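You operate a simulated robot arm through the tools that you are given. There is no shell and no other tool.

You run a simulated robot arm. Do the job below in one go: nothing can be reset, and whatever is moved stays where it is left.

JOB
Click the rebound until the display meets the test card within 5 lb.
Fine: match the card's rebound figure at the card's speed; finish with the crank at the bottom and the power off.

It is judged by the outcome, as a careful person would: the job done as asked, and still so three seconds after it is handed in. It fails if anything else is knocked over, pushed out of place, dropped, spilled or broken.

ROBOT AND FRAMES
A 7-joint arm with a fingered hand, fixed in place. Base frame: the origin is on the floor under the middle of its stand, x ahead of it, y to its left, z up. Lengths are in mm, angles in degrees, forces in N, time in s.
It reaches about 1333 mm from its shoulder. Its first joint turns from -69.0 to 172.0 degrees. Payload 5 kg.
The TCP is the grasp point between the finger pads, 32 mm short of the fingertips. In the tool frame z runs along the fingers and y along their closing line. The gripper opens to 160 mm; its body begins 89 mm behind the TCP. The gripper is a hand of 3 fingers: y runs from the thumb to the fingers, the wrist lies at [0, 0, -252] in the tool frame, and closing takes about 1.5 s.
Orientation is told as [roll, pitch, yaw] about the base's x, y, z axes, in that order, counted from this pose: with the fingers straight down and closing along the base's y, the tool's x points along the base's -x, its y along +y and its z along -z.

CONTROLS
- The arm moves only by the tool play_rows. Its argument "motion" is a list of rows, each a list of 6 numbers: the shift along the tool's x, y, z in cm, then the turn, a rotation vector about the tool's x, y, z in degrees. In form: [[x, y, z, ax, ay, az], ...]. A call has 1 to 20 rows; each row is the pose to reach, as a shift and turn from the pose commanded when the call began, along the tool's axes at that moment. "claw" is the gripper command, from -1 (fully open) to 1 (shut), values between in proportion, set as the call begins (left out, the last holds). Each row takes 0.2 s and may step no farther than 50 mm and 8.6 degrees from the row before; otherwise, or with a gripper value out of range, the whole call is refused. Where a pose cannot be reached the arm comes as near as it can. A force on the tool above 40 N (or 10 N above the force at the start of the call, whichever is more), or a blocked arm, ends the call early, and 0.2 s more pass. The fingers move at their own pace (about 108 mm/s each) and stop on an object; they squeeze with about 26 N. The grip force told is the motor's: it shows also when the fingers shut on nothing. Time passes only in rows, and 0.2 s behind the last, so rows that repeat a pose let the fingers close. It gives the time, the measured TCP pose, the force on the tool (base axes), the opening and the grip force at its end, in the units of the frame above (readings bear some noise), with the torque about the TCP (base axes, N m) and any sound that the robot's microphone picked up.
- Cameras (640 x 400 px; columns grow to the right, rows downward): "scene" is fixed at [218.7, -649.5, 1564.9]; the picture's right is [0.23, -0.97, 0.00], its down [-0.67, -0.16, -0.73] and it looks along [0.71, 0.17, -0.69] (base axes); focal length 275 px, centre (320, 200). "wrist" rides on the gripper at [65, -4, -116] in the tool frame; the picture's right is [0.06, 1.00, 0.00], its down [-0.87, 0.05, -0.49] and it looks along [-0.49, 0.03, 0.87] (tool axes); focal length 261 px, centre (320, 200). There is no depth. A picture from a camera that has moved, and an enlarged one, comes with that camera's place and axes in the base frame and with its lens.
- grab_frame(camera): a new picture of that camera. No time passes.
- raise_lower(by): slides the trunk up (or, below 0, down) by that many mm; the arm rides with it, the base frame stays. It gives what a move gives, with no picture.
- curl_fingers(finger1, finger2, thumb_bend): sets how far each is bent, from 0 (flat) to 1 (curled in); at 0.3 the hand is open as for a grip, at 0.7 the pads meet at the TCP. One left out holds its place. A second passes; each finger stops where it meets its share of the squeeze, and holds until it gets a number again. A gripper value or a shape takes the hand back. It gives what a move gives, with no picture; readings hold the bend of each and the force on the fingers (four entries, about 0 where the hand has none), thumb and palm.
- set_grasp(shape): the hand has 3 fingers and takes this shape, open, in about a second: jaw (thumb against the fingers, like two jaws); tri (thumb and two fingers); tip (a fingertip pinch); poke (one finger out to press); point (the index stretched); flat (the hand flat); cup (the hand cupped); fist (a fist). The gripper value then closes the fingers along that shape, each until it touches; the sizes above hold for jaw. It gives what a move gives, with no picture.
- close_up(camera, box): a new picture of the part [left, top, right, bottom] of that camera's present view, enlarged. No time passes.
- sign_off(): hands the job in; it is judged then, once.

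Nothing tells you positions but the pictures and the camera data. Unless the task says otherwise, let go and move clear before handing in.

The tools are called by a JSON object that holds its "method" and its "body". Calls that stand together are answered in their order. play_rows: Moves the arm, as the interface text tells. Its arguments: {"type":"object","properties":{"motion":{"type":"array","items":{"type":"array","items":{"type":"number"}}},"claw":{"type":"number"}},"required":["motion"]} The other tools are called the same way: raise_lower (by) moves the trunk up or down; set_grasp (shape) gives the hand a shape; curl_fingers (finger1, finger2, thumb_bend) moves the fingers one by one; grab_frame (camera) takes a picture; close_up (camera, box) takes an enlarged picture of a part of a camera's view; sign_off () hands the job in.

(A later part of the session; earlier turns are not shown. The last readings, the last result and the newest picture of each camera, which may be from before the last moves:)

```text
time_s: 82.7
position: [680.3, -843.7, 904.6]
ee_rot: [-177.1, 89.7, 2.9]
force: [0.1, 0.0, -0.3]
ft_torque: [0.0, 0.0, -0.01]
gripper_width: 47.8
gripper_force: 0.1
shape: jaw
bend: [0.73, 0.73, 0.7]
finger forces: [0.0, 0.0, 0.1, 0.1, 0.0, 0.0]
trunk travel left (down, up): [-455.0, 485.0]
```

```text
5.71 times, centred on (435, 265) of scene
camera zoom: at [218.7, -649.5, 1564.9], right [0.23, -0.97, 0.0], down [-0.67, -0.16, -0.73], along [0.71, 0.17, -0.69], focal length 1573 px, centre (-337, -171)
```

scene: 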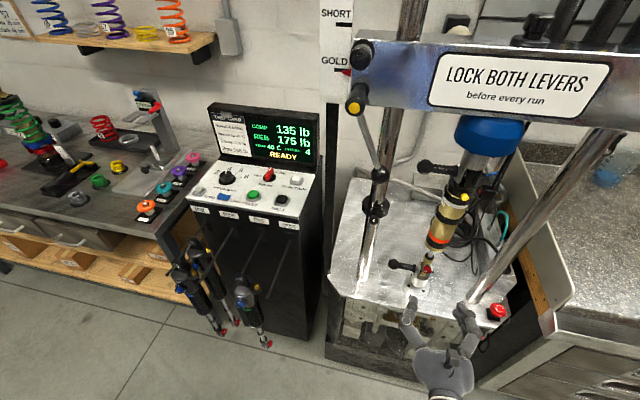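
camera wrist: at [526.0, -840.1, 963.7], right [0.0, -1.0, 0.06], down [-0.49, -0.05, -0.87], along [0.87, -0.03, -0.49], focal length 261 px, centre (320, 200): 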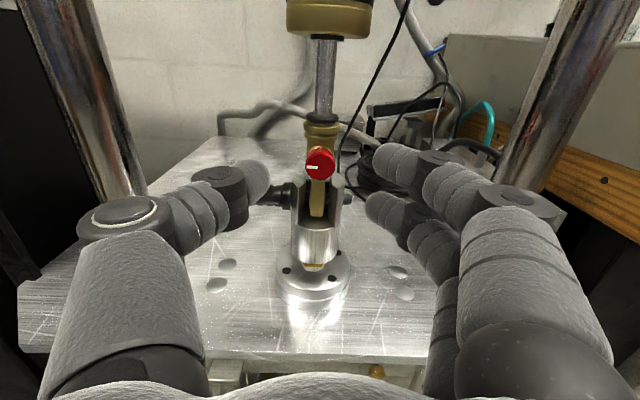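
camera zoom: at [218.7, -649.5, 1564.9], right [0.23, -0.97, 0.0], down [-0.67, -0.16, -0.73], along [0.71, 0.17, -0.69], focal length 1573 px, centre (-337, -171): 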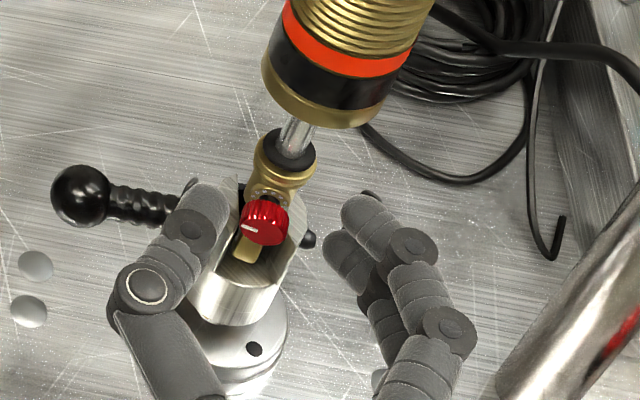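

{"method": "play_rows", "body": {"motion": [[-0.35, 0, 0, 0, 0, 0], [-0.35, 0, 0, 0, 0, 0], [-0.35, 0, 0, 0, 0, 0], [-0.35, 0, 0, 0, 0, 0], [-0.35, 0, 0, 0, 0, 0]], "claw": 1}}

{"method": "close_up", "body": {"camera": "wrist", "box": [200, 80, 440, 260]}}

{"method": "close_up", "body": {"camera": "scene", "box": [400, 230, 470, 300]}}

```text
time_s: 83.9
position: [679.3, -843.3, 900.7]
ee_rot: [-174.6, 89.6, 5.2]
force: [1.4, -1.0, -0.2]
ft_torque: [-0.04, 0.04, -0.03]
gripper_width: 6.6
gripper_force: 25.6
shape: jaw
bend: [0.67, 0.7, 0.71]
finger forces: [0.0, 16.0, 0.0, 0.1, 19.2, 0.0]
trunk travel left (down, up): [-455.0, 485.0]
```

```text
2.22 times, centred on (320, 170) of wrist
camera zoom: at [564.6, -839.9, 964.8], right [0.0, -1.0, 0.06], down [-0.49, -0.05, -0.87], along [0.87, -0.03, -0.49], focal length 579 px, centre (320, 267)
```

zoom: 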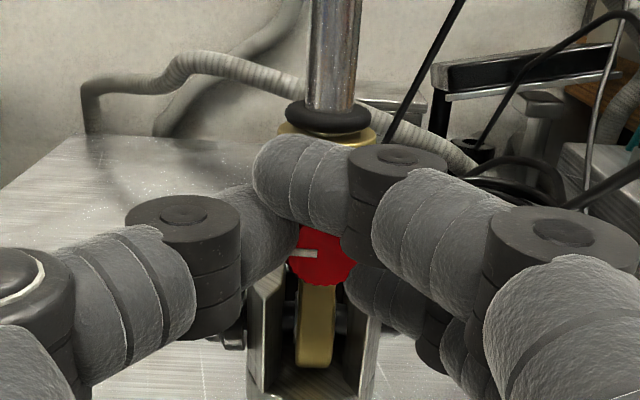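

```text
5.71 times, centred on (435, 265) of scene
camera zoom: at [218.7, -649.5, 1564.9], right [0.23, -0.97, 0.0], down [-0.67, -0.16, -0.73], along [0.71, 0.17, -0.69], focal length 1573 px, centre (-337, -171)
```

zoom: 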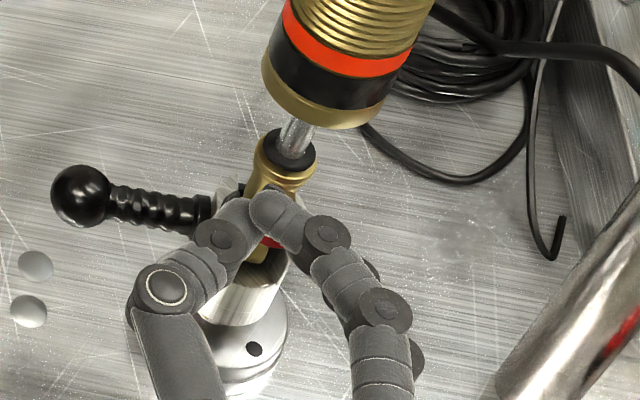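

Thumb and lower finger now pinch the knob diagonally. For a clean clockwise turn I'll let go, back off slightly, pre-roll the hand 40° counter-clockwise, and re-grip.

{"method": "play_rows", "body": {"motion": [[0, 0, 0, 0, 0, 0], [0, 0, 0, 0, 0, 0], [0, 0, -0.6, 0, 0, 0], [0, 0, -1.4, 0, 0, 0]], "claw": 0.35}}

{"method": "play_rows", "body": {"motion": [[0, 0, 0, 0, 0, -8], [0, 0, 0, 0, 0, -16], [0, 0, 0, 0, 0, -24], [0, 0, 0, 0, 0, -32], [0, 0, 0, 0, 0, -40]]}}

{"method": "grab_frame", "body": {"camera": "wrist"}}

{"method": "close_up", "body": {"camera": "scene", "box": [390, 230, 490, 330]}}

```text
time_s: 84.9
position: [666.6, -843.4, 901.0]
ee_rot: [-177.0, 89.6, 2.7]
force: [-1.1, 0.9, 0.3]
ft_torque: [-0.01, -0.01, 0.0]
gripper_width: 51.5
gripper_force: 0.0
shape: jaw
bend: [0.73, 0.73, 0.7]
finger forces: [0.0, 0.0, 0.0, 0.1, 0.0, 0.1]
trunk travel left (down, up): [-455.0, 485.0]
```

```text
time_s: 85.7
position: [680.1, -872.6, 1265.6]
ee_rot: [147.7, 52.7, -37.7]
force: [-35.8, 22.2, -0.5]
ft_torque: [0.18, 0.2, 2.2]
gripper_width: 64.0
gripper_force: 0.1
shape: jaw
bend: [0.73, 0.73, 0.7]
finger forces: [0.0, 0.0, 0.0, 0.1, 41.7, 0.0]
out of reach, approached as far as the arm can: row 2, 3, 4
trunk travel left (down, up): [-455.0, 485.0]
stopped in row 4: the force on the tool passed its limit at 109 N (the readings are from after the stop); the commanded pose is now the measured one
```

```text
taken
camera wrist: at [551.0, -846.3, 1256.1], right [-0.21, -0.9, 0.37], down [-0.01, -0.38, -0.92], along [0.98, -0.2, 0.07], focal length 261 px, centre (320, 200)
```

wrist: 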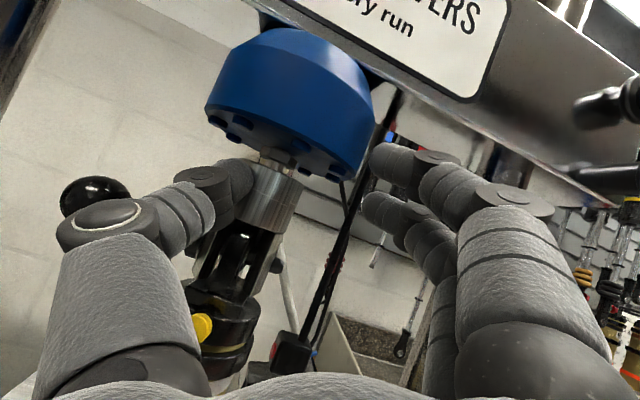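

```text
4.00 times, centred on (440, 280) of scene
camera zoom: at [218.7, -649.5, 1564.9], right [0.23, -0.97, 0.0], down [-0.67, -0.16, -0.73], along [0.71, 0.17, -0.69], focal length 1101 px, centre (-160, -120)
```

zoom: 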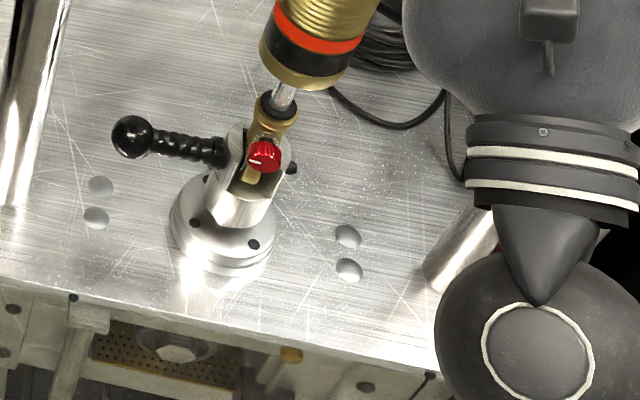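

The wrist joint hit its limit and the arm swung up; the thumb is now resting against the upper clamp. I need to see the whole state before backing out carefully.

{"method": "grab_frame", "body": {"camera": "scene"}}

{"method": "close_up", "body": {"camera": "wrist", "box": [40, 20, 440, 390]}}

```text
taken
```

scene: 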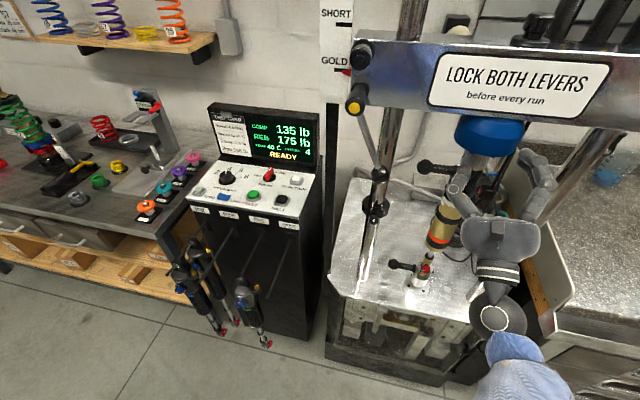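

```text
1.08 times, centred on (240, 205) of wrist (not enlarged: the box is as wide or as high as the picture)
camera zoom: at [551.0, -846.3, 1256.1], right [-0.21, -0.9, 0.37], down [-0.01, -0.38, -0.92], along [0.98, -0.2, 0.07], focal length 282 px, centre (406, 195)
```

zoom: 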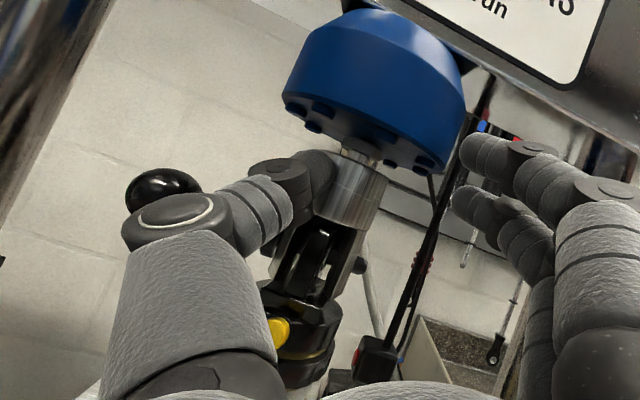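

{"method": "play_rows", "body": {"motion": [[0.48, 0.18, -0.86, 0, 0, 0], [0.96, 0.36, -1.71, 0, 0, 0], [1.91, 0.72, -3.43, 0, 0, 0]]}}

{"method": "grab_frame", "body": {"camera": "wrist"}}

{"method": "grab_frame", "body": {"camera": "scene"}}

```text
time_s: 86.5
position: [645.2, -881.1, 1268.6]
ee_rot: [147.2, 53.2, -38.1]
force: [-1.0, 0.5, -0.5]
ft_torque: [0.01, -0.01, -0.04]
gripper_width: 52.3
gripper_force: 0.0
shape: jaw
bend: [0.73, 0.73, 0.7]
finger forces: [0.1, 0.1, 0.0, 0.0, 0.1, 0.1]
out of reach, approached as far as the arm can: row 2, 3
trunk travel left (down, up): [-455.0, 485.0]
```

```text
taken
camera wrist: at [516.5, -854.5, 1261.4], right [-0.21, -0.9, 0.37], down [-0.02, -0.38, -0.93], along [0.98, -0.2, 0.06], focal length 261 px, centre (320, 200)
```

wrist: 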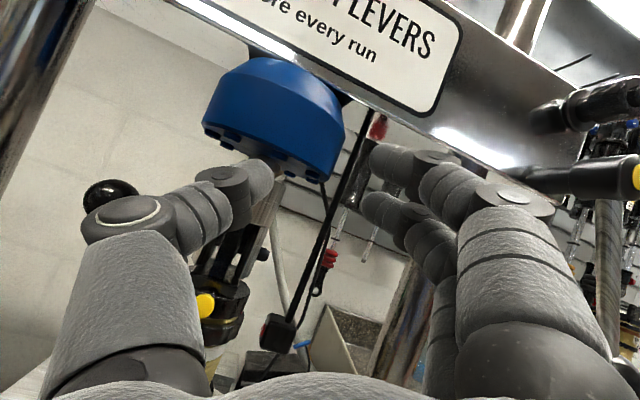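

```text
taken
```

scene: 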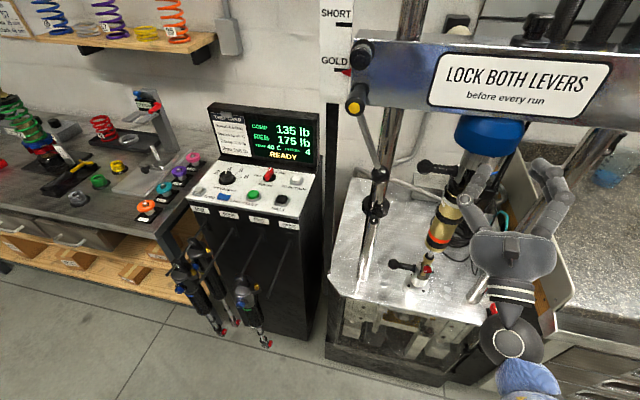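

Contact is released and nothing looks displaced. I'll retreat away from the rig while rolling the hand clockwise, off the joint limit.

{"method": "play_rows", "body": {"motion": [[2.2, -1.3, -2.6, 0, 0, 4], [4.4, -2.6, -5.1, 0, 0, 8], [6.5, -3.9, -7.7, 0, 0, 12], [8.7, -5.2, -10.2, 0, 0, 16], [10.9, -6.5, -12.8, 0, 0, 20]]}}

{"method": "grab_frame", "body": {"camera": "scene"}}

{"method": "grab_frame", "body": {"camera": "wrist"}}

```text
time_s: 87.7
position: [495.3, -780.1, 1269.4]
ee_rot: [176.1, 59.3, -3.8]
force: [-0.3, 0.3, 0.5]
ft_torque: [0.02, 0.05, 0.0]
gripper_width: 52.4
gripper_force: 0.1
shape: jaw
bend: [0.73, 0.73, 0.7]
finger forces: [0.0, 0.0, 0.0, 0.1, 0.0, 0.0]
trunk travel left (down, up): [-455.0, 485.0]
```

```text
taken
```

scene: 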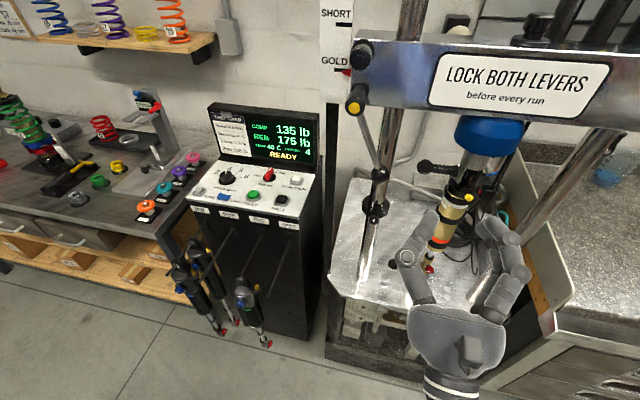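

```text
taken
camera wrist: at [363.7, -774.8, 1267.2], right [-0.04, -1.0, 0.09], down [0.02, -0.09, -1.0], along [1.0, -0.04, 0.02], focal length 261 px, centre (320, 200)
```

wrist: 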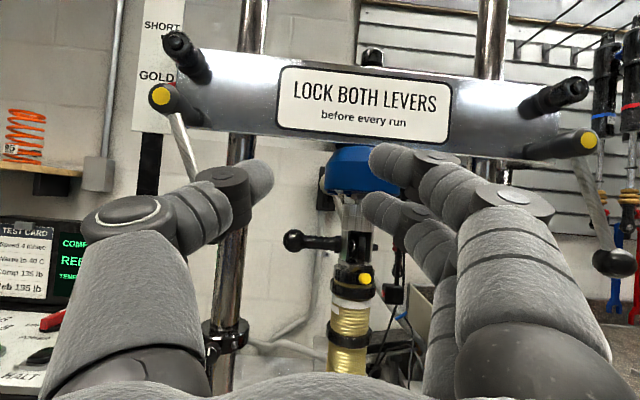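

Everything on the rig is intact and both crossbar levers are visible and parallel. Now I roll the hand 180° clockwise about its own axis, away from the joint limit, so clockwise clicks have wrist range.

{"method": "play_rows", "body": {"motion": [[0, 0, 0, 0, 0, 8.2], [0, 0, 0, 0, 0, 16.4], [0, 0, 0, 0, 0, 24.6], [0, 0, 0, 0, 0, 32.8], [0, 0, 0, 0, 0, 41], [0, 0, 0, 0, 0, 49.2], [0, 0, 0, 0, 0, 57.4], [0, 0, 0, 0, 0, 65.6], [0, 0, 0, 0, 0, 73.8], [0, 0, 0, 0, 0, 82], [0, 0, 0, 0, 0, 90]]}}

{"method": "grab_frame", "body": {"camera": "scene"}}

```text
time_s: 90.1
position: [496.6, -781.1, 1267.8]
ee_rot: [-120.6, 1.9, 89.6]
force: [0.2, 0.7, 0.5]
ft_torque: [-0.01, 0.02, -0.03]
gripper_width: 52.3
gripper_force: 0.0
shape: jaw
bend: [0.73, 0.73, 0.7]
finger forces: [0.0, 0.0, 0.0, 0.1, 0.0, 0.1]
trunk travel left (down, up): [-455.0, 485.0]
```

```text
taken
```

scene: 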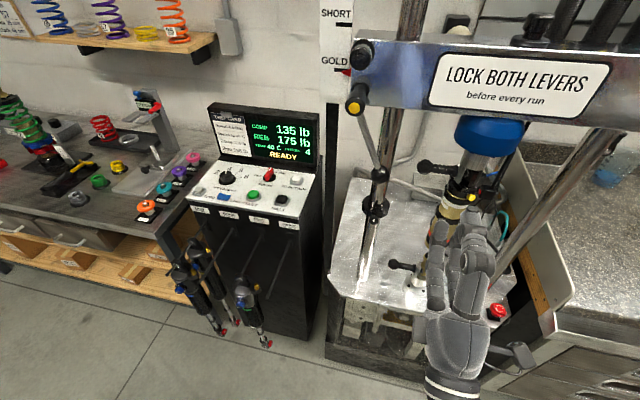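

{"method": "play_rows", "body": {"motion": [[0, 0, 0, 0, 0, 8.2], [0, 0, 0, 0, 0, 16.4], [0, 0, 0, 0, 0, 24.6], [0, 0, 0, 0, 0, 32.8], [0, 0, 0, 0, 0, 41], [0, 0, 0, 0, 0, 49.2], [0, 0, 0, 0, 0, 57.4], [0, 0, 0, 0, 0, 65.6], [0, 0, 0, 0, 0, 73.8], [0, 0, 0, 0, 0, 82], [0, 0, 0, 0, 0, 90]]}}

{"method": "grab_frame", "body": {"camera": "scene"}}

{"method": "grab_frame", "body": {"camera": "wrist"}}

```text
time_s: 92.5
position: [495.4, -781.3, 1267.3]
ee_rot: [-176.1, -59.4, 176.3]
force: [-0.6, 0.2, 0.3]
ft_torque: [-0.01, -0.01, 0.0]
gripper_width: 52.4
gripper_force: 0.0
shape: jaw
bend: [0.73, 0.73, 0.7]
finger forces: [0.0, 0.1, 0.1, 0.0, 0.0, 0.0]
trunk travel left (down, up): [-455.0, 485.0]
```

```text
taken
```

scene: 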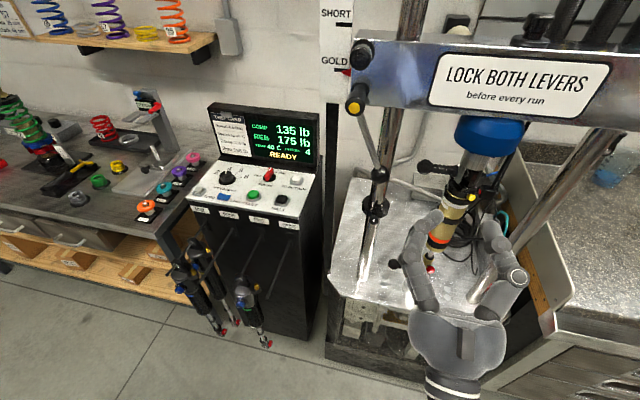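

```text
taken
camera wrist: at [430.0, -789.4, 1153.6], right [0.04, 1.0, -0.09], down [-0.86, 0.08, 0.5], along [0.5, 0.06, 0.86], focal length 261 px, centre (320, 200)
```

wrist: 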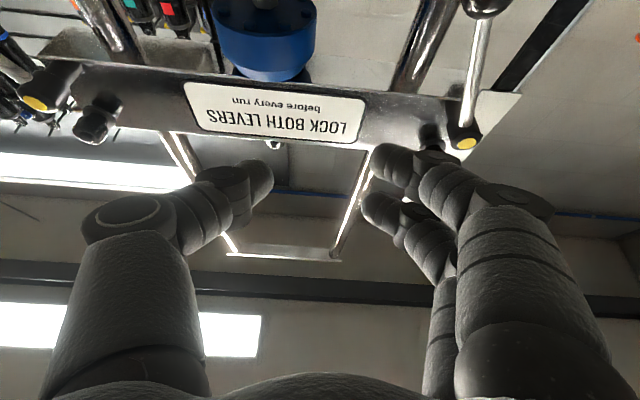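

{"method": "play_rows", "body": {"motion": [[3.7, -0.7, -1.2, 0, 3.8, 0.3], [7.4, -1.3, -2.5, 0, 7.6, 0.6], [11.2, -2.0, -3.7, 0, 11.4, 0.9], [14.9, -2.6, -5.0, 0, 15.2, 1.1], [18.6, -3.3, -6.2, 0, 19, 1.4], [22.3, -3.9, -7.5, 0, 22.8, 1.7], [26.1, -4.6, -8.7, 0, 26.6, 2.0], [29.8, -5.2, -10.0, 0, 30.4, 2.2]]}}

{"method": "grab_frame", "body": {"camera": "scene"}}

{"method": "grab_frame", "body": {"camera": "wrist"}}

```text
time_s: 94.3
position: [561.7, -845.8, 962.9]
ee_rot: [140.6, -90.0, -140.5]
force: [0.2, -0.3, 1.1]
ft_torque: [-0.01, -0.01, 0.01]
gripper_width: 52.3
gripper_force: 0.0
shape: jaw
bend: [0.73, 0.73, 0.7]
finger forces: [0.0, 0.0, 0.0, 0.0, 0.0, 0.1]
trunk travel left (down, up): [-455.0, 485.0]
```

```text
taken
```

scene: 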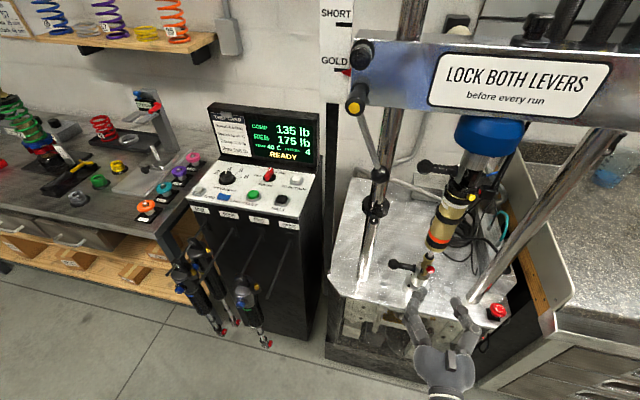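

```text
taken
camera wrist: at [446.0, -849.6, 897.7], right [0.0, 1.0, -0.06], down [-0.49, 0.05, 0.87], along [0.87, 0.03, 0.49], focal length 261 px, centre (320, 200)
```

wrist: 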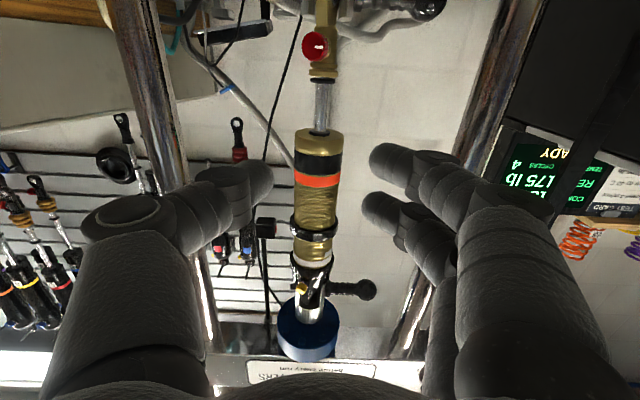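

{"method": "close_up", "body": {"camera": "wrist", "box": [280, 0, 360, 80]}}

{"method": "close_up", "body": {"camera": "scene", "box": [410, 245, 450, 285]}}

```text
5.00 times, centred on (320, 40) of wrist
camera zoom: at [446.0, -849.6, 897.7], right [0.0, 1.0, -0.06], down [-0.49, 0.05, 0.87], along [0.87, 0.03, 0.49], focal length 1303 px, centre (320, 1000)
```

zoom: 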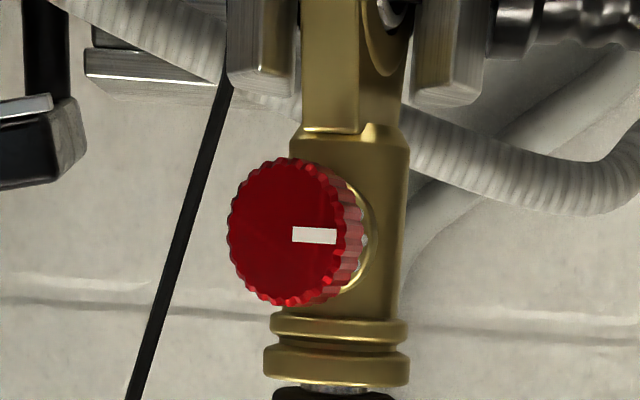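

```text
10.00 times, centred on (430, 265) of scene
camera zoom: at [218.7, -649.5, 1564.9], right [0.23, -0.97, 0.0], down [-0.67, -0.16, -0.73], along [0.71, 0.17, -0.69], focal length 2753 px, centre (-780, -450)
```

zoom: 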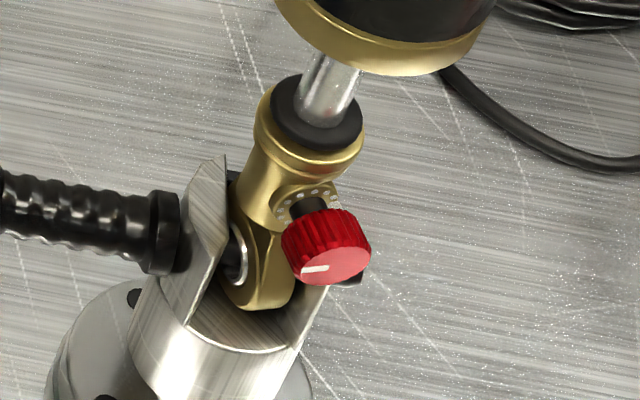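

The eye has swivelled a little, so the knob faces slightly right, but its mark hasn't turned. I'll lower to knob height and approach again with the hand rolled 180°.

{"method": "play_rows", "body": {"motion": [[1.9, 0, 2.5, 0, 0, 0], [3.8, 0, 5.0, 0, 0, 0], [5.6, 0, 7.8, 0, 0, 0]], "claw": 0.25}}

{"method": "grab_frame", "body": {"camera": "wrist"}}

{"method": "close_up", "body": {"camera": "scene", "box": [390, 230, 490, 330]}}

```text
time_s: 95.1
position: [638.7, -845.8, 906.4]
ee_rot: [137.7, -89.8, -137.8]
force: [0.3, 1.2, 0.2]
ft_torque: [-0.02, 0.01, 0.03]
gripper_width: 59.3
gripper_force: 0.0
shape: jaw
bend: [0.73, 0.73, 0.7]
finger forces: [0.0, 0.0, 0.0, 0.0, 0.0, 0.1]
trunk travel left (down, up): [-455.0, 485.0]
```

```text
taken
camera wrist: at [523.9, -850.6, 841.0], right [0.0, 1.0, -0.06], down [-0.49, 0.05, 0.87], along [0.87, 0.03, 0.49], focal length 261 px, centre (320, 200)
```

wrist: 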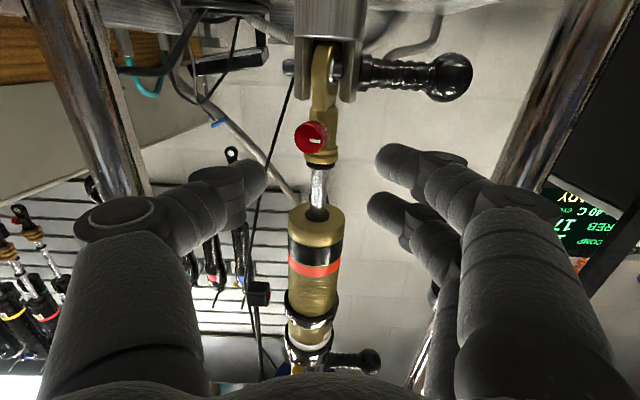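

```text
4.00 times, centred on (440, 280) of scene
camera zoom: at [218.7, -649.5, 1564.9], right [0.23, -0.97, 0.0], down [-0.67, -0.16, -0.73], along [0.71, 0.17, -0.69], focal length 1101 px, centre (-160, -120)
```

zoom: 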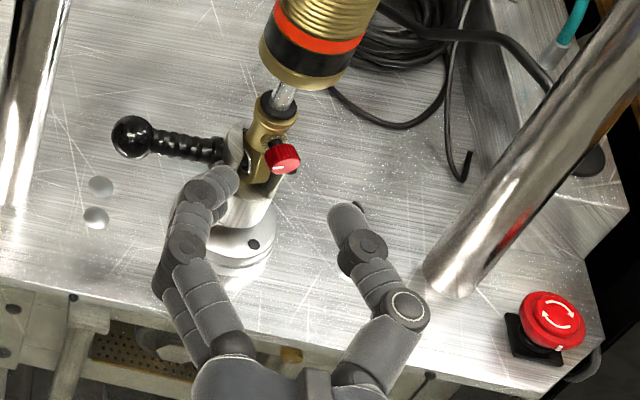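

{"method": "play_rows", "body": {"motion": [[0.3, 0, 1.2, 0, 0, 0], [0.55, 0, 2.4, 0, 0, 0], [0.55, 0, 3.4, 0, 0, 0], [0.55, 0, 4.1, 0, 0, 0]]}}

{"method": "close_up", "body": {"camera": "wrist", "box": [200, 80, 440, 260]}}

{"method": "close_up", "body": {"camera": "scene", "box": [400, 230, 470, 300]}}

```text
time_s: 96.1
position: [679.8, -845.2, 901.0]
ee_rot: [149.5, -89.9, -149.3]
force: [0.5, 0.4, -0.4]
ft_torque: [-0.03, 0.05, -0.01]
gripper_width: 59.5
gripper_force: 0.0
shape: jaw
bend: [0.73, 0.73, 0.7]
finger forces: [0.0, 0.0, 0.0, 0.1, 0.0, 0.1]
trunk travel left (down, up): [-455.0, 485.0]
```

```text
2.22 times, centred on (320, 170) of wrist
camera zoom: at [565.2, -849.5, 836.2], right [0.0, 1.0, -0.06], down [-0.49, 0.05, 0.87], along [0.87, 0.03, 0.49], focal length 579 px, centre (320, 267)
```

zoom: 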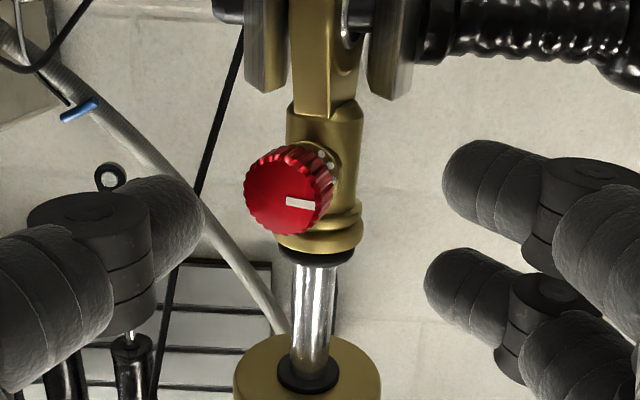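

```text
5.71 times, centred on (435, 265) of scene
camera zoom: at [218.7, -649.5, 1564.9], right [0.23, -0.97, 0.0], down [-0.67, -0.16, -0.73], along [0.71, 0.17, -0.69], focal length 1573 px, centre (-337, -171)
```

zoom: 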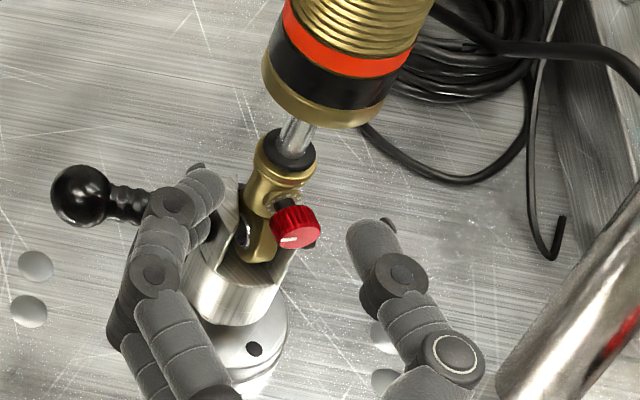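

{"method": "play_rows", "body": {"motion": [[0.37, 0, 0, 0, 0, 0], [0.37, 0, 0, 0, 0, 0], [0.37, 0, 0, 0, 0, 0], [0.37, 0, 0, 0, 0, 0], [0.37, 0, 0, 0, 0, 0], [0.37, 0, 0, 0, 0, 0]], "claw": 1}}

{"method": "close_up", "body": {"camera": "wrist", "box": [200, 80, 440, 260]}}

{"method": "close_up", "body": {"camera": "scene", "box": [400, 230, 470, 300]}}

```text
time_s: 97.5
position: [679.1, -844.4, 897.1]
ee_rot: [150.4, -89.9, -150.3]
force: [-3.9, 1.1, -0.5]
ft_torque: [0.01, 0.07, 0.06]
gripper_width: 8.0
gripper_force: 25.9
shape: jaw
bend: [0.68, 0.69, 0.71]
finger forces: [19.4, 0.1, 0.0, 0.1, 20.1, 0.0]
trunk travel left (down, up): [-455.0, 485.0]
```

```text
2.22 times, centred on (320, 170) of wrist
camera zoom: at [564.8, -849.5, 832.5], right [0.0, 1.0, -0.06], down [-0.49, 0.05, 0.87], along [0.87, 0.03, 0.49], focal length 579 px, centre (320, 267)
```

zoom: 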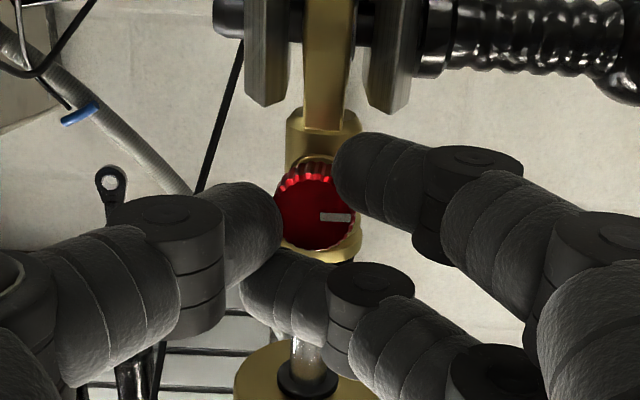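

```text
5.71 times, centred on (435, 265) of scene
camera zoom: at [218.7, -649.5, 1564.9], right [0.23, -0.97, 0.0], down [-0.67, -0.16, -0.73], along [0.71, 0.17, -0.69], focal length 1573 px, centre (-337, -171)
```

zoom: 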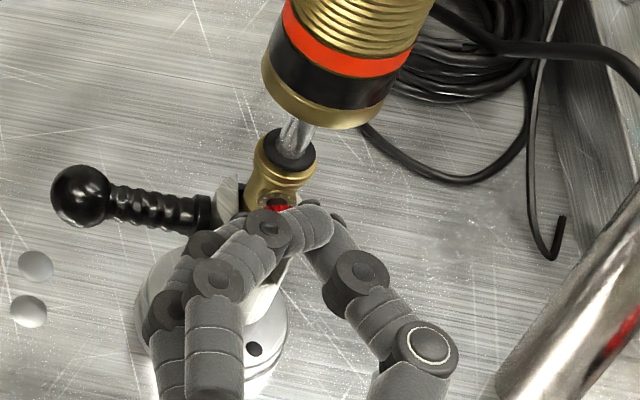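

The knob is pinched cleanly between thumb and one finger. I'll turn it clockwise by one 30° step and listen for clicks.

{"method": "play_rows", "body": {"motion": [[0, -0.02, 0, 0, 0, 6], [0, -0.04, 0, 0, 0, 12], [0, -0.06, 0, 0, 0, 18], [0, -0.08, 0, 0, 0, 24], [0, -0.1, 0, 0, 0, 30]]}}

{"method": "close_up", "body": {"camera": "wrist", "box": [200, 80, 440, 260]}}

{"method": "close_up", "body": {"camera": "scene", "box": [400, 230, 470, 300]}}

```text
time_s: 98.7
position: [679.5, -845.0, 898.8]
ee_rot: [90.3, -59.8, -90.2]
force: [-6.8, 0.3, 0.5]
ft_torque: [-0.01, 0.13, 0.04]
gripper_width: 7.7
gripper_force: 26.0
shape: jaw
bend: [0.68, 0.69, 0.71]
finger forces: [19.3, 0.0, 0.0, 0.1, 22.3, 0.0]
trunk travel left (down, up): [-455.0, 485.0]
```

```text
2.22 times, centred on (320, 170) of wrist
camera zoom: at [565.0, -817.2, 839.6], right [0.0, 0.89, 0.45], down [-0.49, -0.39, 0.78], along [0.87, -0.22, 0.44], focal length 579 px, centre (320, 267)
```

zoom: 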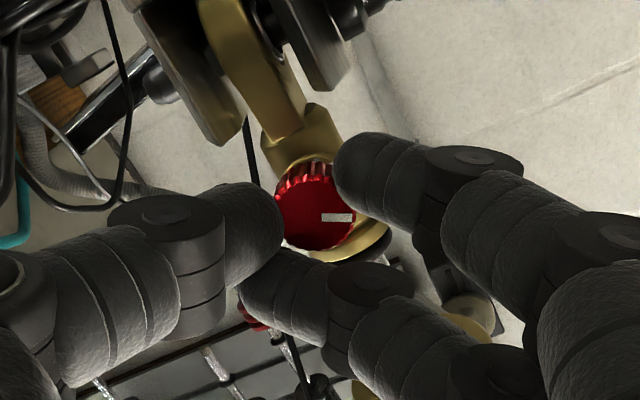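

```text
5.71 times, centred on (435, 265) of scene
camera zoom: at [218.7, -649.5, 1564.9], right [0.23, -0.97, 0.0], down [-0.67, -0.16, -0.73], along [0.71, 0.17, -0.69], focal length 1573 px, centre (-337, -171)
```

zoom: 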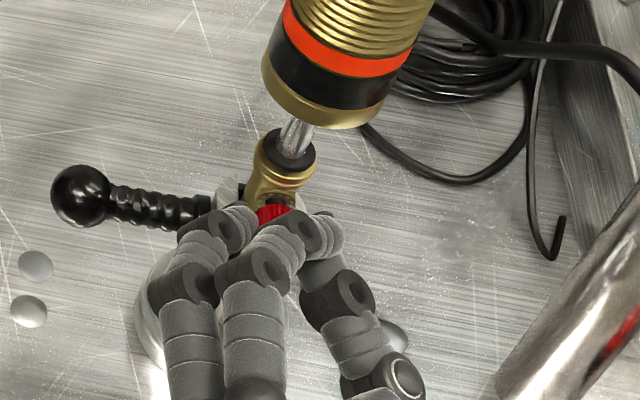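

The knob turned 30° with the hand. I'll release, roll back, and re-grip for a second step.

{"method": "play_rows", "body": {"motion": [[0, 0, 0, 0, 0, 0], [0, 0, 0, 0, 0, 0], [0, 0, -0.6, 0, 0, 0], [0, 0, -1.4, 0, 0, 0]], "claw": 0.25}}

{"method": "close_up", "body": {"camera": "wrist", "box": [220, 80, 420, 220]}}

{"method": "close_up", "body": {"camera": "scene", "box": [410, 245, 450, 285]}}

```text
time_s: 99.7
position: [666.3, -846.0, 898.8]
ee_rot: [90.3, -60.0, -90.1]
force: [0.1, -0.5, -0.2]
ft_torque: [-0.01, 0.01, 0.02]
gripper_width: 59.3
gripper_force: 0.0
shape: jaw
bend: [0.73, 0.73, 0.7]
finger forces: [0.1, 0.0, 0.0, 0.0, 0.1, 0.1]
trunk travel left (down, up): [-455.0, 485.0]
```

```text
2.86 times, centred on (320, 150) of wrist
camera zoom: at [551.8, -817.2, 839.5], right [0.0, 0.9, 0.45], down [-0.49, -0.39, 0.78], along [0.87, -0.22, 0.44], focal length 745 px, centre (320, 343)
```

zoom: 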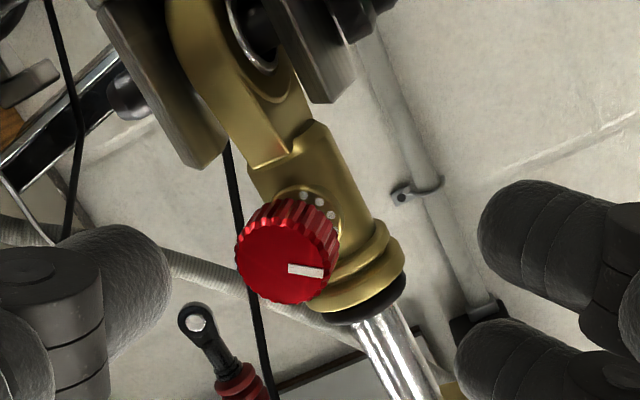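

```text
10.00 times, centred on (430, 265) of scene
camera zoom: at [218.7, -649.5, 1564.9], right [0.23, -0.97, 0.0], down [-0.67, -0.16, -0.73], along [0.71, 0.17, -0.69], focal length 2753 px, centre (-780, -450)
```

zoom: 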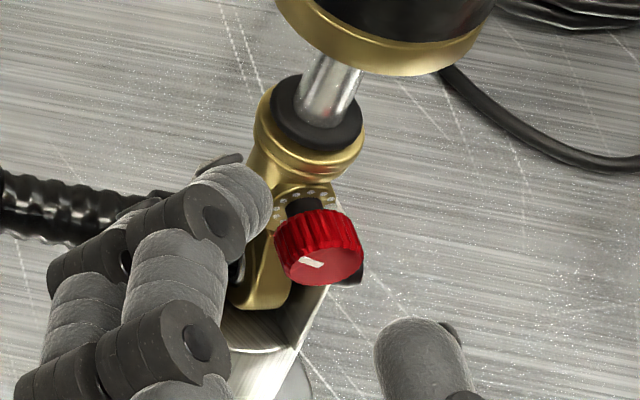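

{"method": "play_rows", "body": {"motion": [[0, 0, 0, 0, 0, -7.5], [0, 0, 0, 0, 0, -15], [0, 0, 0, 0, 0, -22.5], [0, 0, 0, 0, 0, -30]]}}

{"method": "play_rows", "body": {"motion": [[0, 0.1, 0.7, 0, 0, 0], [0, 0.1, 1.4, 0, 0, 0]]}}

{"method": "close_up", "body": {"camera": "wrist", "box": [200, 80, 440, 260]}}

```text
time_s: 100.7
position: [666.3, -846.7, 896.8]
ee_rot: [-168.1, -89.8, 168.2]
force: [-0.6, 0.5, -0.9]
ft_torque: [0.03, 0.03, -0.01]
gripper_width: 59.3
gripper_force: 0.0
shape: jaw
bend: [0.73, 0.73, 0.7]
finger forces: [0.1, 0.1, 0.1, 0.0, 0.1, 0.0]
trunk travel left (down, up): [-455.0, 485.0]
```

```text
time_s: 101.3
position: [679.8, -845.4, 897.5]
ee_rot: [167.3, -89.8, -167.4]
force: [1.2, 0.0, -0.3]
ft_torque: [-0.04, 0.03, -0.02]
gripper_width: 59.0
gripper_force: 0.1
shape: jaw
bend: [0.73, 0.73, 0.7]
finger forces: [0.0, 0.0, 0.0, 0.0, 0.1, 0.0]
trunk travel left (down, up): [-455.0, 485.0]
```

```text
2.22 times, centred on (320, 170) of wrist
camera zoom: at [564.8, -849.5, 832.8], right [0.0, 1.0, -0.06], down [-0.49, 0.05, 0.87], along [0.87, 0.03, 0.49], focal length 579 px, centre (320, 267)
```

zoom: 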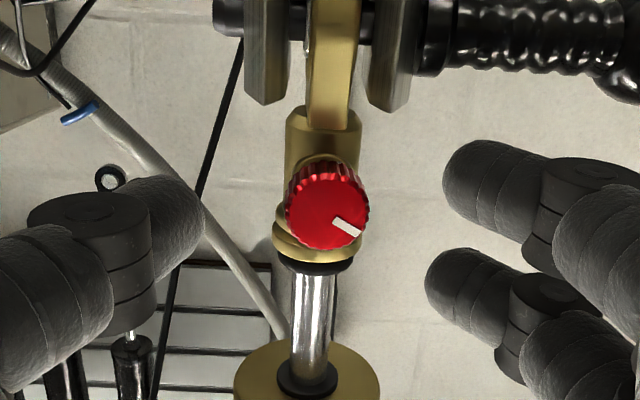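

The mark has moved one dot and stays there. Gripping again for the second click.

{"method": "play_rows", "body": {"motion": [[0, 0, 0, 0, 0, 0], [0, 0, 0, 0, 0, 0], [0, 0, 0, 0, 0, 0], [0, 0, 0, 0, 0, 0], [0, 0, 0, 0, 0, 0]], "claw": 1}}

{"method": "close_up", "body": {"camera": "wrist", "box": [200, 80, 440, 260]}}

{"method": "play_rows", "body": {"motion": [[0, -0.02, 0, 0, 0, 6], [0, -0.04, 0, 0, 0, 12], [0, -0.06, 0, 0, 0, 18], [0, -0.08, 0, 0, 0, 24], [0, -0.1, 0, 0, 0, 30]]}}

{"method": "close_up", "body": {"camera": "wrist", "box": [200, 80, 440, 260]}}

```text
time_s: 102.5
position: [680.6, -844.7, 898.8]
ee_rot: [159.3, -89.9, -159.3]
force: [3.1, -1.7, 1.6]
ft_torque: [0.02, -0.07, -0.1]
gripper_width: 4.6
gripper_force: 26.1
shape: jaw
bend: [0.71, 0.7, 0.7]
finger forces: [15.5, 0.0, 0.0, 0.0, 20.7, 0.1]
trunk travel left (down, up): [-455.0, 485.0]
```

```text
2.22 times, centred on (320, 170) of wrist
camera zoom: at [565.1, -849.4, 832.6], right [0.0, 1.0, -0.06], down [-0.49, 0.05, 0.87], along [0.87, 0.03, 0.49], focal length 579 px, centre (320, 267)
```

zoom: 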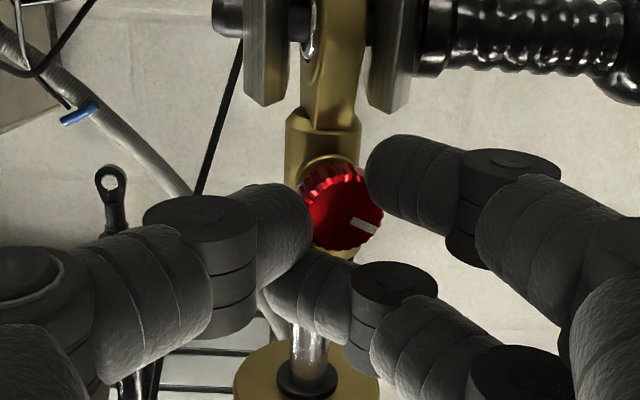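

```text
time_s: 103.7
position: [680.0, -847.4, 894.8]
ee_rot: [90.0, -59.8, -89.9]
force: [0.9, -1.4, -0.5]
ft_torque: [-0.06, 0.2, -0.1]
gripper_width: 4.7
gripper_force: 26.5
shape: jaw
bend: [0.71, 0.7, 0.7]
finger forces: [18.3, 0.1, 0.0, 0.0, 25.5, 0.0]
trunk travel left (down, up): [-455.0, 485.0]
```

```text
2.22 times, centred on (320, 170) of wrist
camera zoom: at [565.1, -817.7, 837.2], right [0.0, 0.89, 0.45], down [-0.49, -0.39, 0.78], along [0.87, -0.22, 0.44], focal length 579 px, centre (320, 267)
```

zoom: 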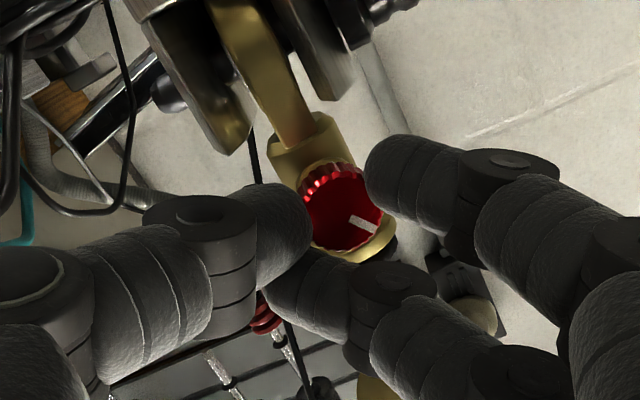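

{"method": "play_rows", "body": {"motion": [[0, 0, 0, 0, 0, 0], [0, 0, 0, 0, 0, 0], [0, 0, -0.6, 0, 0, 0], [0, 0, -1.6, 0, 0, 0]], "claw": 0.25}}

{"method": "play_rows", "body": {"motion": [[0, 0, 0, 0, 0, -7.5], [0, 0, 0, 0, 0, -15], [0, 0, 0, 0, 0, -22.5], [0, 0, 0, 0, 0, -30]]}}

{"method": "close_up", "body": {"camera": "wrist", "box": [260, 100, 380, 200]}}

{"method": "close_up", "body": {"camera": "scene", "box": [410, 245, 450, 285]}}

```text
time_s: 104.7
position: [663.4, -846.3, 897.9]
ee_rot: [90.3, -59.9, -90.2]
force: [0.2, 0.0, 0.5]
ft_torque: [-0.01, 0.01, 0.03]
gripper_width: 59.6
gripper_force: 0.1
shape: jaw
bend: [0.73, 0.73, 0.7]
finger forces: [0.0, 0.1, 0.0, 0.0, 0.0, 0.0]
trunk travel left (down, up): [-455.0, 485.0]
```

```text
time_s: 105.7
position: [663.8, -845.3, 898.6]
ee_rot: [-151.1, -89.8, 151.3]
force: [-0.1, 0.1, -0.6]
ft_torque: [0.02, 0.01, 0.0]
gripper_width: 59.5
gripper_force: 0.0
shape: jaw
bend: [0.73, 0.73, 0.7]
finger forces: [0.0, 0.0, 0.1, 0.0, 0.0, 0.0]
trunk travel left (down, up): [-455.0, 485.0]
```

```text
4.00 times, centred on (320, 150) of wrist
camera zoom: at [549.2, -850.5, 832.6], right [0.0, 1.0, -0.06], down [-0.49, 0.06, 0.87], along [0.87, 0.03, 0.49], focal length 1043 px, centre (320, 400)
```

zoom: 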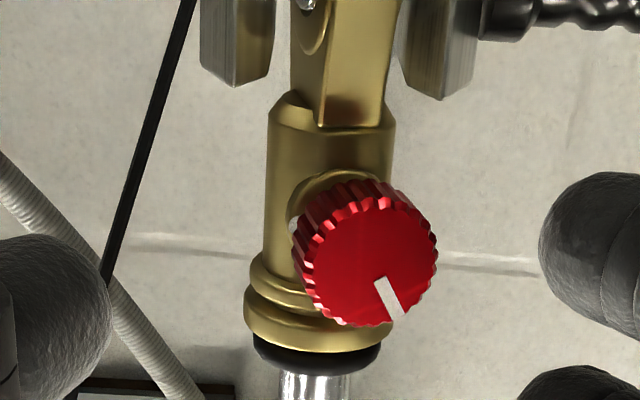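

```text
10.00 times, centred on (430, 265) of scene
camera zoom: at [218.7, -649.5, 1564.9], right [0.23, -0.97, 0.0], down [-0.67, -0.16, -0.73], along [0.71, 0.17, -0.69], focal length 2753 px, centre (-780, -450)
```

zoom: 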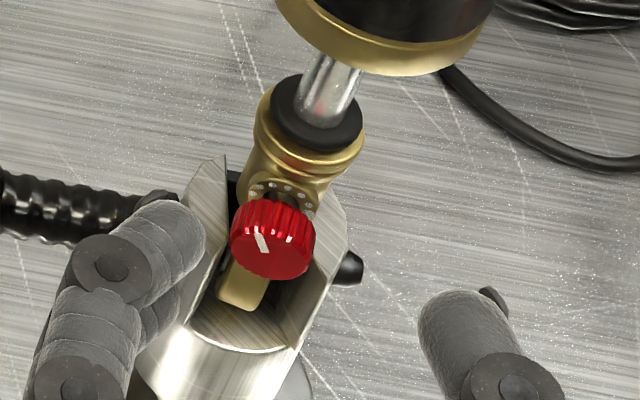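

The mark is now two dots clockwise (60°). I'll retreat and go back to the panel to run the test again.

{"method": "play_rows", "body": {"motion": [[-0.5, 0, -3.7, 0, 0, 0], [-2, 0.5, -7.5, 0, 0, 0], [-4.5, 1.5, -11.2, 0, 0, 0], [-7, 3, -15, 0, 0, 0], [-10, 4.5, -18.4, 0, 0, 0]]}}

{"method": "play_rows", "body": {"motion": [[-1.5, 2.9, -0.1, 0, 8.2, 0], [-2.9, 5.8, -0.2, 0, 16.4, 0], [-4.4, 8.7, -0.3, 0, 24.6, 0], [-5.8, 11.6, -0.4, 0, 32.8, 0], [-7.3, 14.5, -0.5, 0, 41, 0], [-8.7, 17.5, -0.5, 0, 49.2, 0], [-10.2, 20.4, -0.6, 0, 57.4, 0], [-11.6, 23.3, -0.7, 0, 65.6, 0], [-13.1, 26.2, -0.8, 0, 73.8, 0], [-14.5, 29.1, -0.9, 0, 82, 0], [-16, 32, -1.0, 0, 90, 0]]}}

{"method": "grab_frame", "body": {"camera": "scene"}}

```text
time_s: 106.9
position: [480.1, -799.3, 998.2]
ee_rot: [171.8, -89.7, -171.8]
force: [-0.4, -0.1, 0.4]
ft_torque: [0.02, -0.04, -0.03]
gripper_width: 59.3
gripper_force: 0.1
shape: jaw
bend: [0.73, 0.73, 0.7]
finger forces: [0.1, 0.0, 0.1, 0.0, 0.0, 0.1]
trunk travel left (down, up): [-455.0, 485.0]
```

```text
time_s: 109.3
position: [470.0, -481.3, 1158.4]
ee_rot: [0.1, 0.0, 0.0]
force: [0.7, -0.1, 0.4]
ft_torque: [-0.03, -0.01, -0.02]
gripper_width: 59.6
gripper_force: 0.0
shape: jaw
bend: [0.73, 0.73, 0.7]
finger forces: [0.0, 0.0, 0.1, 0.1, 0.0, 0.1]
trunk travel left (down, up): [-455.0, 485.0]
```

```text
taken
```

scene: 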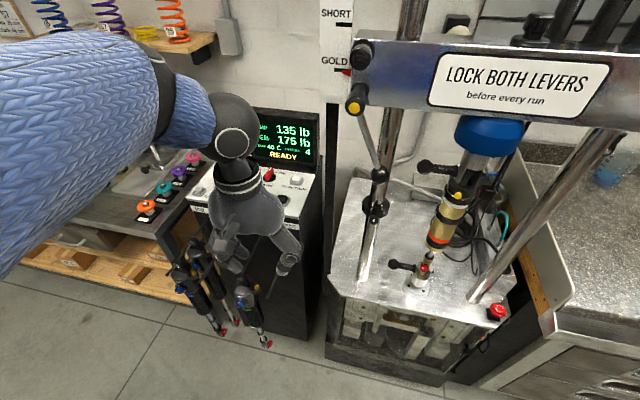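

{"method": "curl_fingers", "body": {"finger1": 0.3, "finger2": 0.3, "thumb_bend": 0.1}}

{"method": "curl_fingers", "body": {"finger1": 1.0, "finger2": 1.0, "thumb_bend": 0.1}}

{"method": "curl_fingers", "body": {"thumb_bend": 0.38}}

{"method": "play_rows", "body": {"motion": [[-2.1, 1.5, 0, 0, 0, -8.2], [-4.2, 3.0, 0, 0, 0, -16.4], [-6.3, 4.5, 0, 0, 0, -24.6], [-8.4, 6.0, 0, 0, 0, -32.8], [-10.5, 7.5, 0, 0, 0, -41], [-12.5, 9.1, 0, 0, 0, -49.2], [-14.6, 10.6, 0, 0, 0, -57.4], [-16.7, 12.1, 0, 0, 0, -65.6], [-18.8, 13.6, 0, 0, 0, -73.8], [-20.9, 15.1, 0, 0, 0, -82], [-23, 16.6, 0, 0, 0, -90]]}}

{"method": "grab_frame", "body": {"camera": "wrist"}}

```text
time_s: 110.3
position: [469.0, -483.1, 1157.3]
ee_rot: [0.1, -0.1, 0.0]
force: [0.0, 0.5, 0.3]
ft_torque: [-0.01, 0.01, -0.02]
gripper_width: 186.0
gripper_force: 0.1
shape: fingers
bend: [0.3, 0.3, 0.1]
finger forces: [0.1, 0.0, 0.0, 0.1, 0.0, 0.1]
trunk travel left (down, up): [-455.0, 485.0]
```

```text
time_s: 111.3
position: [469.4, -483.0, 1158.3]
ee_rot: [0.1, -0.3, 0.0]
force: [-0.2, -0.6, 0.2]
ft_torque: [0.02, -0.03, 0.0]
gripper_width: 82.8
gripper_force: 0.0
shape: fingers
bend: [1.0, 1.0, 0.1]
finger forces: [0.1, 0.0, 0.1, 0.0, 0.0, 0.0]
trunk travel left (down, up): [-455.0, 485.0]
```

```text
time_s: 112.3
position: [468.9, -481.3, 1157.9]
ee_rot: [0.2, 0.0, 0.0]
force: [-0.2, -0.2, 0.2]
ft_torque: [0.01, 0.02, 0.01]
gripper_width: 67.6
gripper_force: 0.1
shape: fingers
bend: [1.0, 1.0, 0.38]
finger forces: [0.1, 0.0, 0.0, 0.0, 0.0, 0.0]
trunk travel left (down, up): [-455.0, 485.0]
```

```text
time_s: 114.7
position: [700.7, -315.4, 1158.0]
ee_rot: [-0.1, 0.0, 90.1]
force: [-0.4, -0.5, -0.5]
ft_torque: [0.0, 0.02, 0.0]
gripper_width: 67.2
gripper_force: 0.0
shape: fingers
bend: [1.0, 1.0, 0.38]
finger forces: [0.1, 0.0, 0.0, 0.0, 0.1, 0.1]
trunk travel left (down, up): [-455.0, 485.0]
```

```text
taken
camera wrist: at [704.2, -381.5, 1273.2], right [-1.0, -0.06, 0.0], down [-0.06, 0.87, 0.49], along [-0.03, 0.49, -0.87], focal length 261 px, centre (320, 200)
```

wrist: 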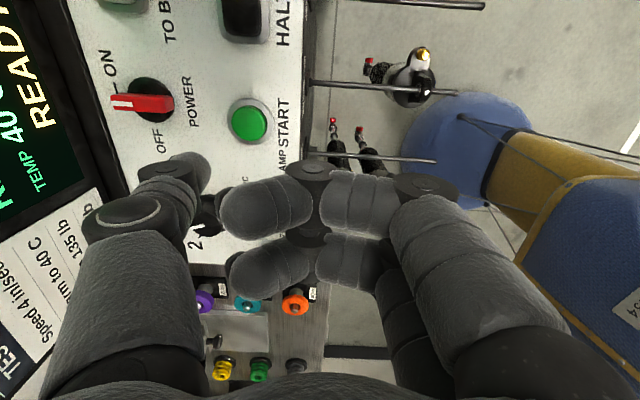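

Aligned over START again. I'll press and lift in one go, then wait for the cycles.

{"method": "play_rows", "body": {"motion": [[0, 0, 4, 0, 0, 0], [0, 0, 8, 0, 0, 0], [0, 0, 11, 0, 0, 0], [0, 0, 11.8, 0, 0, 0], [0, 0, 12.2, 0, 0, 0], [0, 0, 11, 0, 0, 0], [0, 0, 7, 0, 0, 0], [0, 0, 4, 0, 0, 0]]}}

{"method": "play_rows", "body": {"motion": [[0, 0, 0, 0, 0, 0], [0, 0, 0, 0, 0, 0], [0, 0, 0, 0, 0, 0], [0, 0, 0, 0, 0, 0], [0, 0, 0, 0, 0, 0], [0, 0, 0, 0, 0, 0], [0, 0, 0, 0, 0, 0], [0, 0, 0, 0, 0, 0], [0, 0, 0, 0, 0, 0], [0, 0, 0, 0, 0, 0], [0, 0, 0, 0, 0, 0], [0, 0, 0, 0, 0, 0], [0, 0, 0, 0, 0, 0], [0, 0, 0, 0, 0, 0], [0, 0, 0, 0, 0, 0], [0, 0, 0, 0, 0, 0], [0, 0, 0, 0, 0, 0], [0, 0, 0, 0, 0, 0]]}}

{"method": "close_up", "body": {"camera": "scene", "box": [220, 90, 340, 220]}}

```text
time_s: 116.5
position: [698.4, -316.9, 1118.6]
ee_rot: [-0.2, -0.1, 90.0]
force: [0.3, 0.1, 0.5]
ft_torque: [-0.02, -0.01, 0.03]
gripper_width: 67.5
gripper_force: 0.0
shape: fingers
bend: [1.0, 1.0, 0.38]
finger forces: [0.0, 0.0, 0.0, 0.0, 0.0, 0.0]
trunk travel left (down, up): [-455.0, 485.0]
heard: click
```

```text
time_s: 120.3
position: [699.9, -316.3, 1117.8]
ee_rot: [-0.1, 0.0, 90.0]
force: [0.3, 0.4, -0.3]
ft_torque: [0.01, 0.03, -0.01]
gripper_width: 67.5
gripper_force: 0.1
shape: fingers
bend: [1.0, 1.0, 0.38]
finger forces: [0.0, 0.0, 0.1, 0.0, 0.0, 0.0]
trunk travel left (down, up): [-455.0, 485.0]
```

```text
3.08 times, centred on (280, 155) of scene
camera zoom: at [218.7, -649.5, 1564.9], right [0.23, -0.97, 0.0], down [-0.67, -0.16, -0.73], along [0.71, 0.17, -0.69], focal length 847 px, centre (443, 338)
```

zoom: 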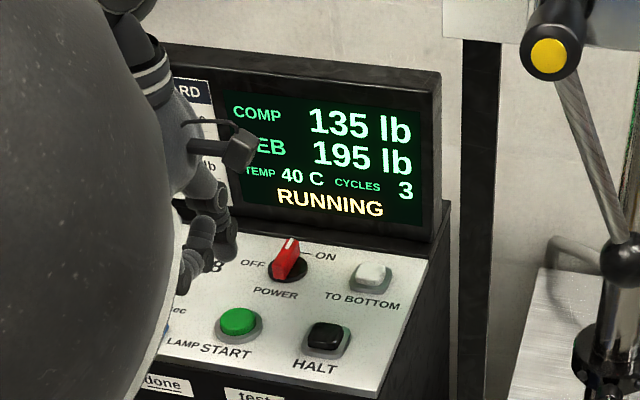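

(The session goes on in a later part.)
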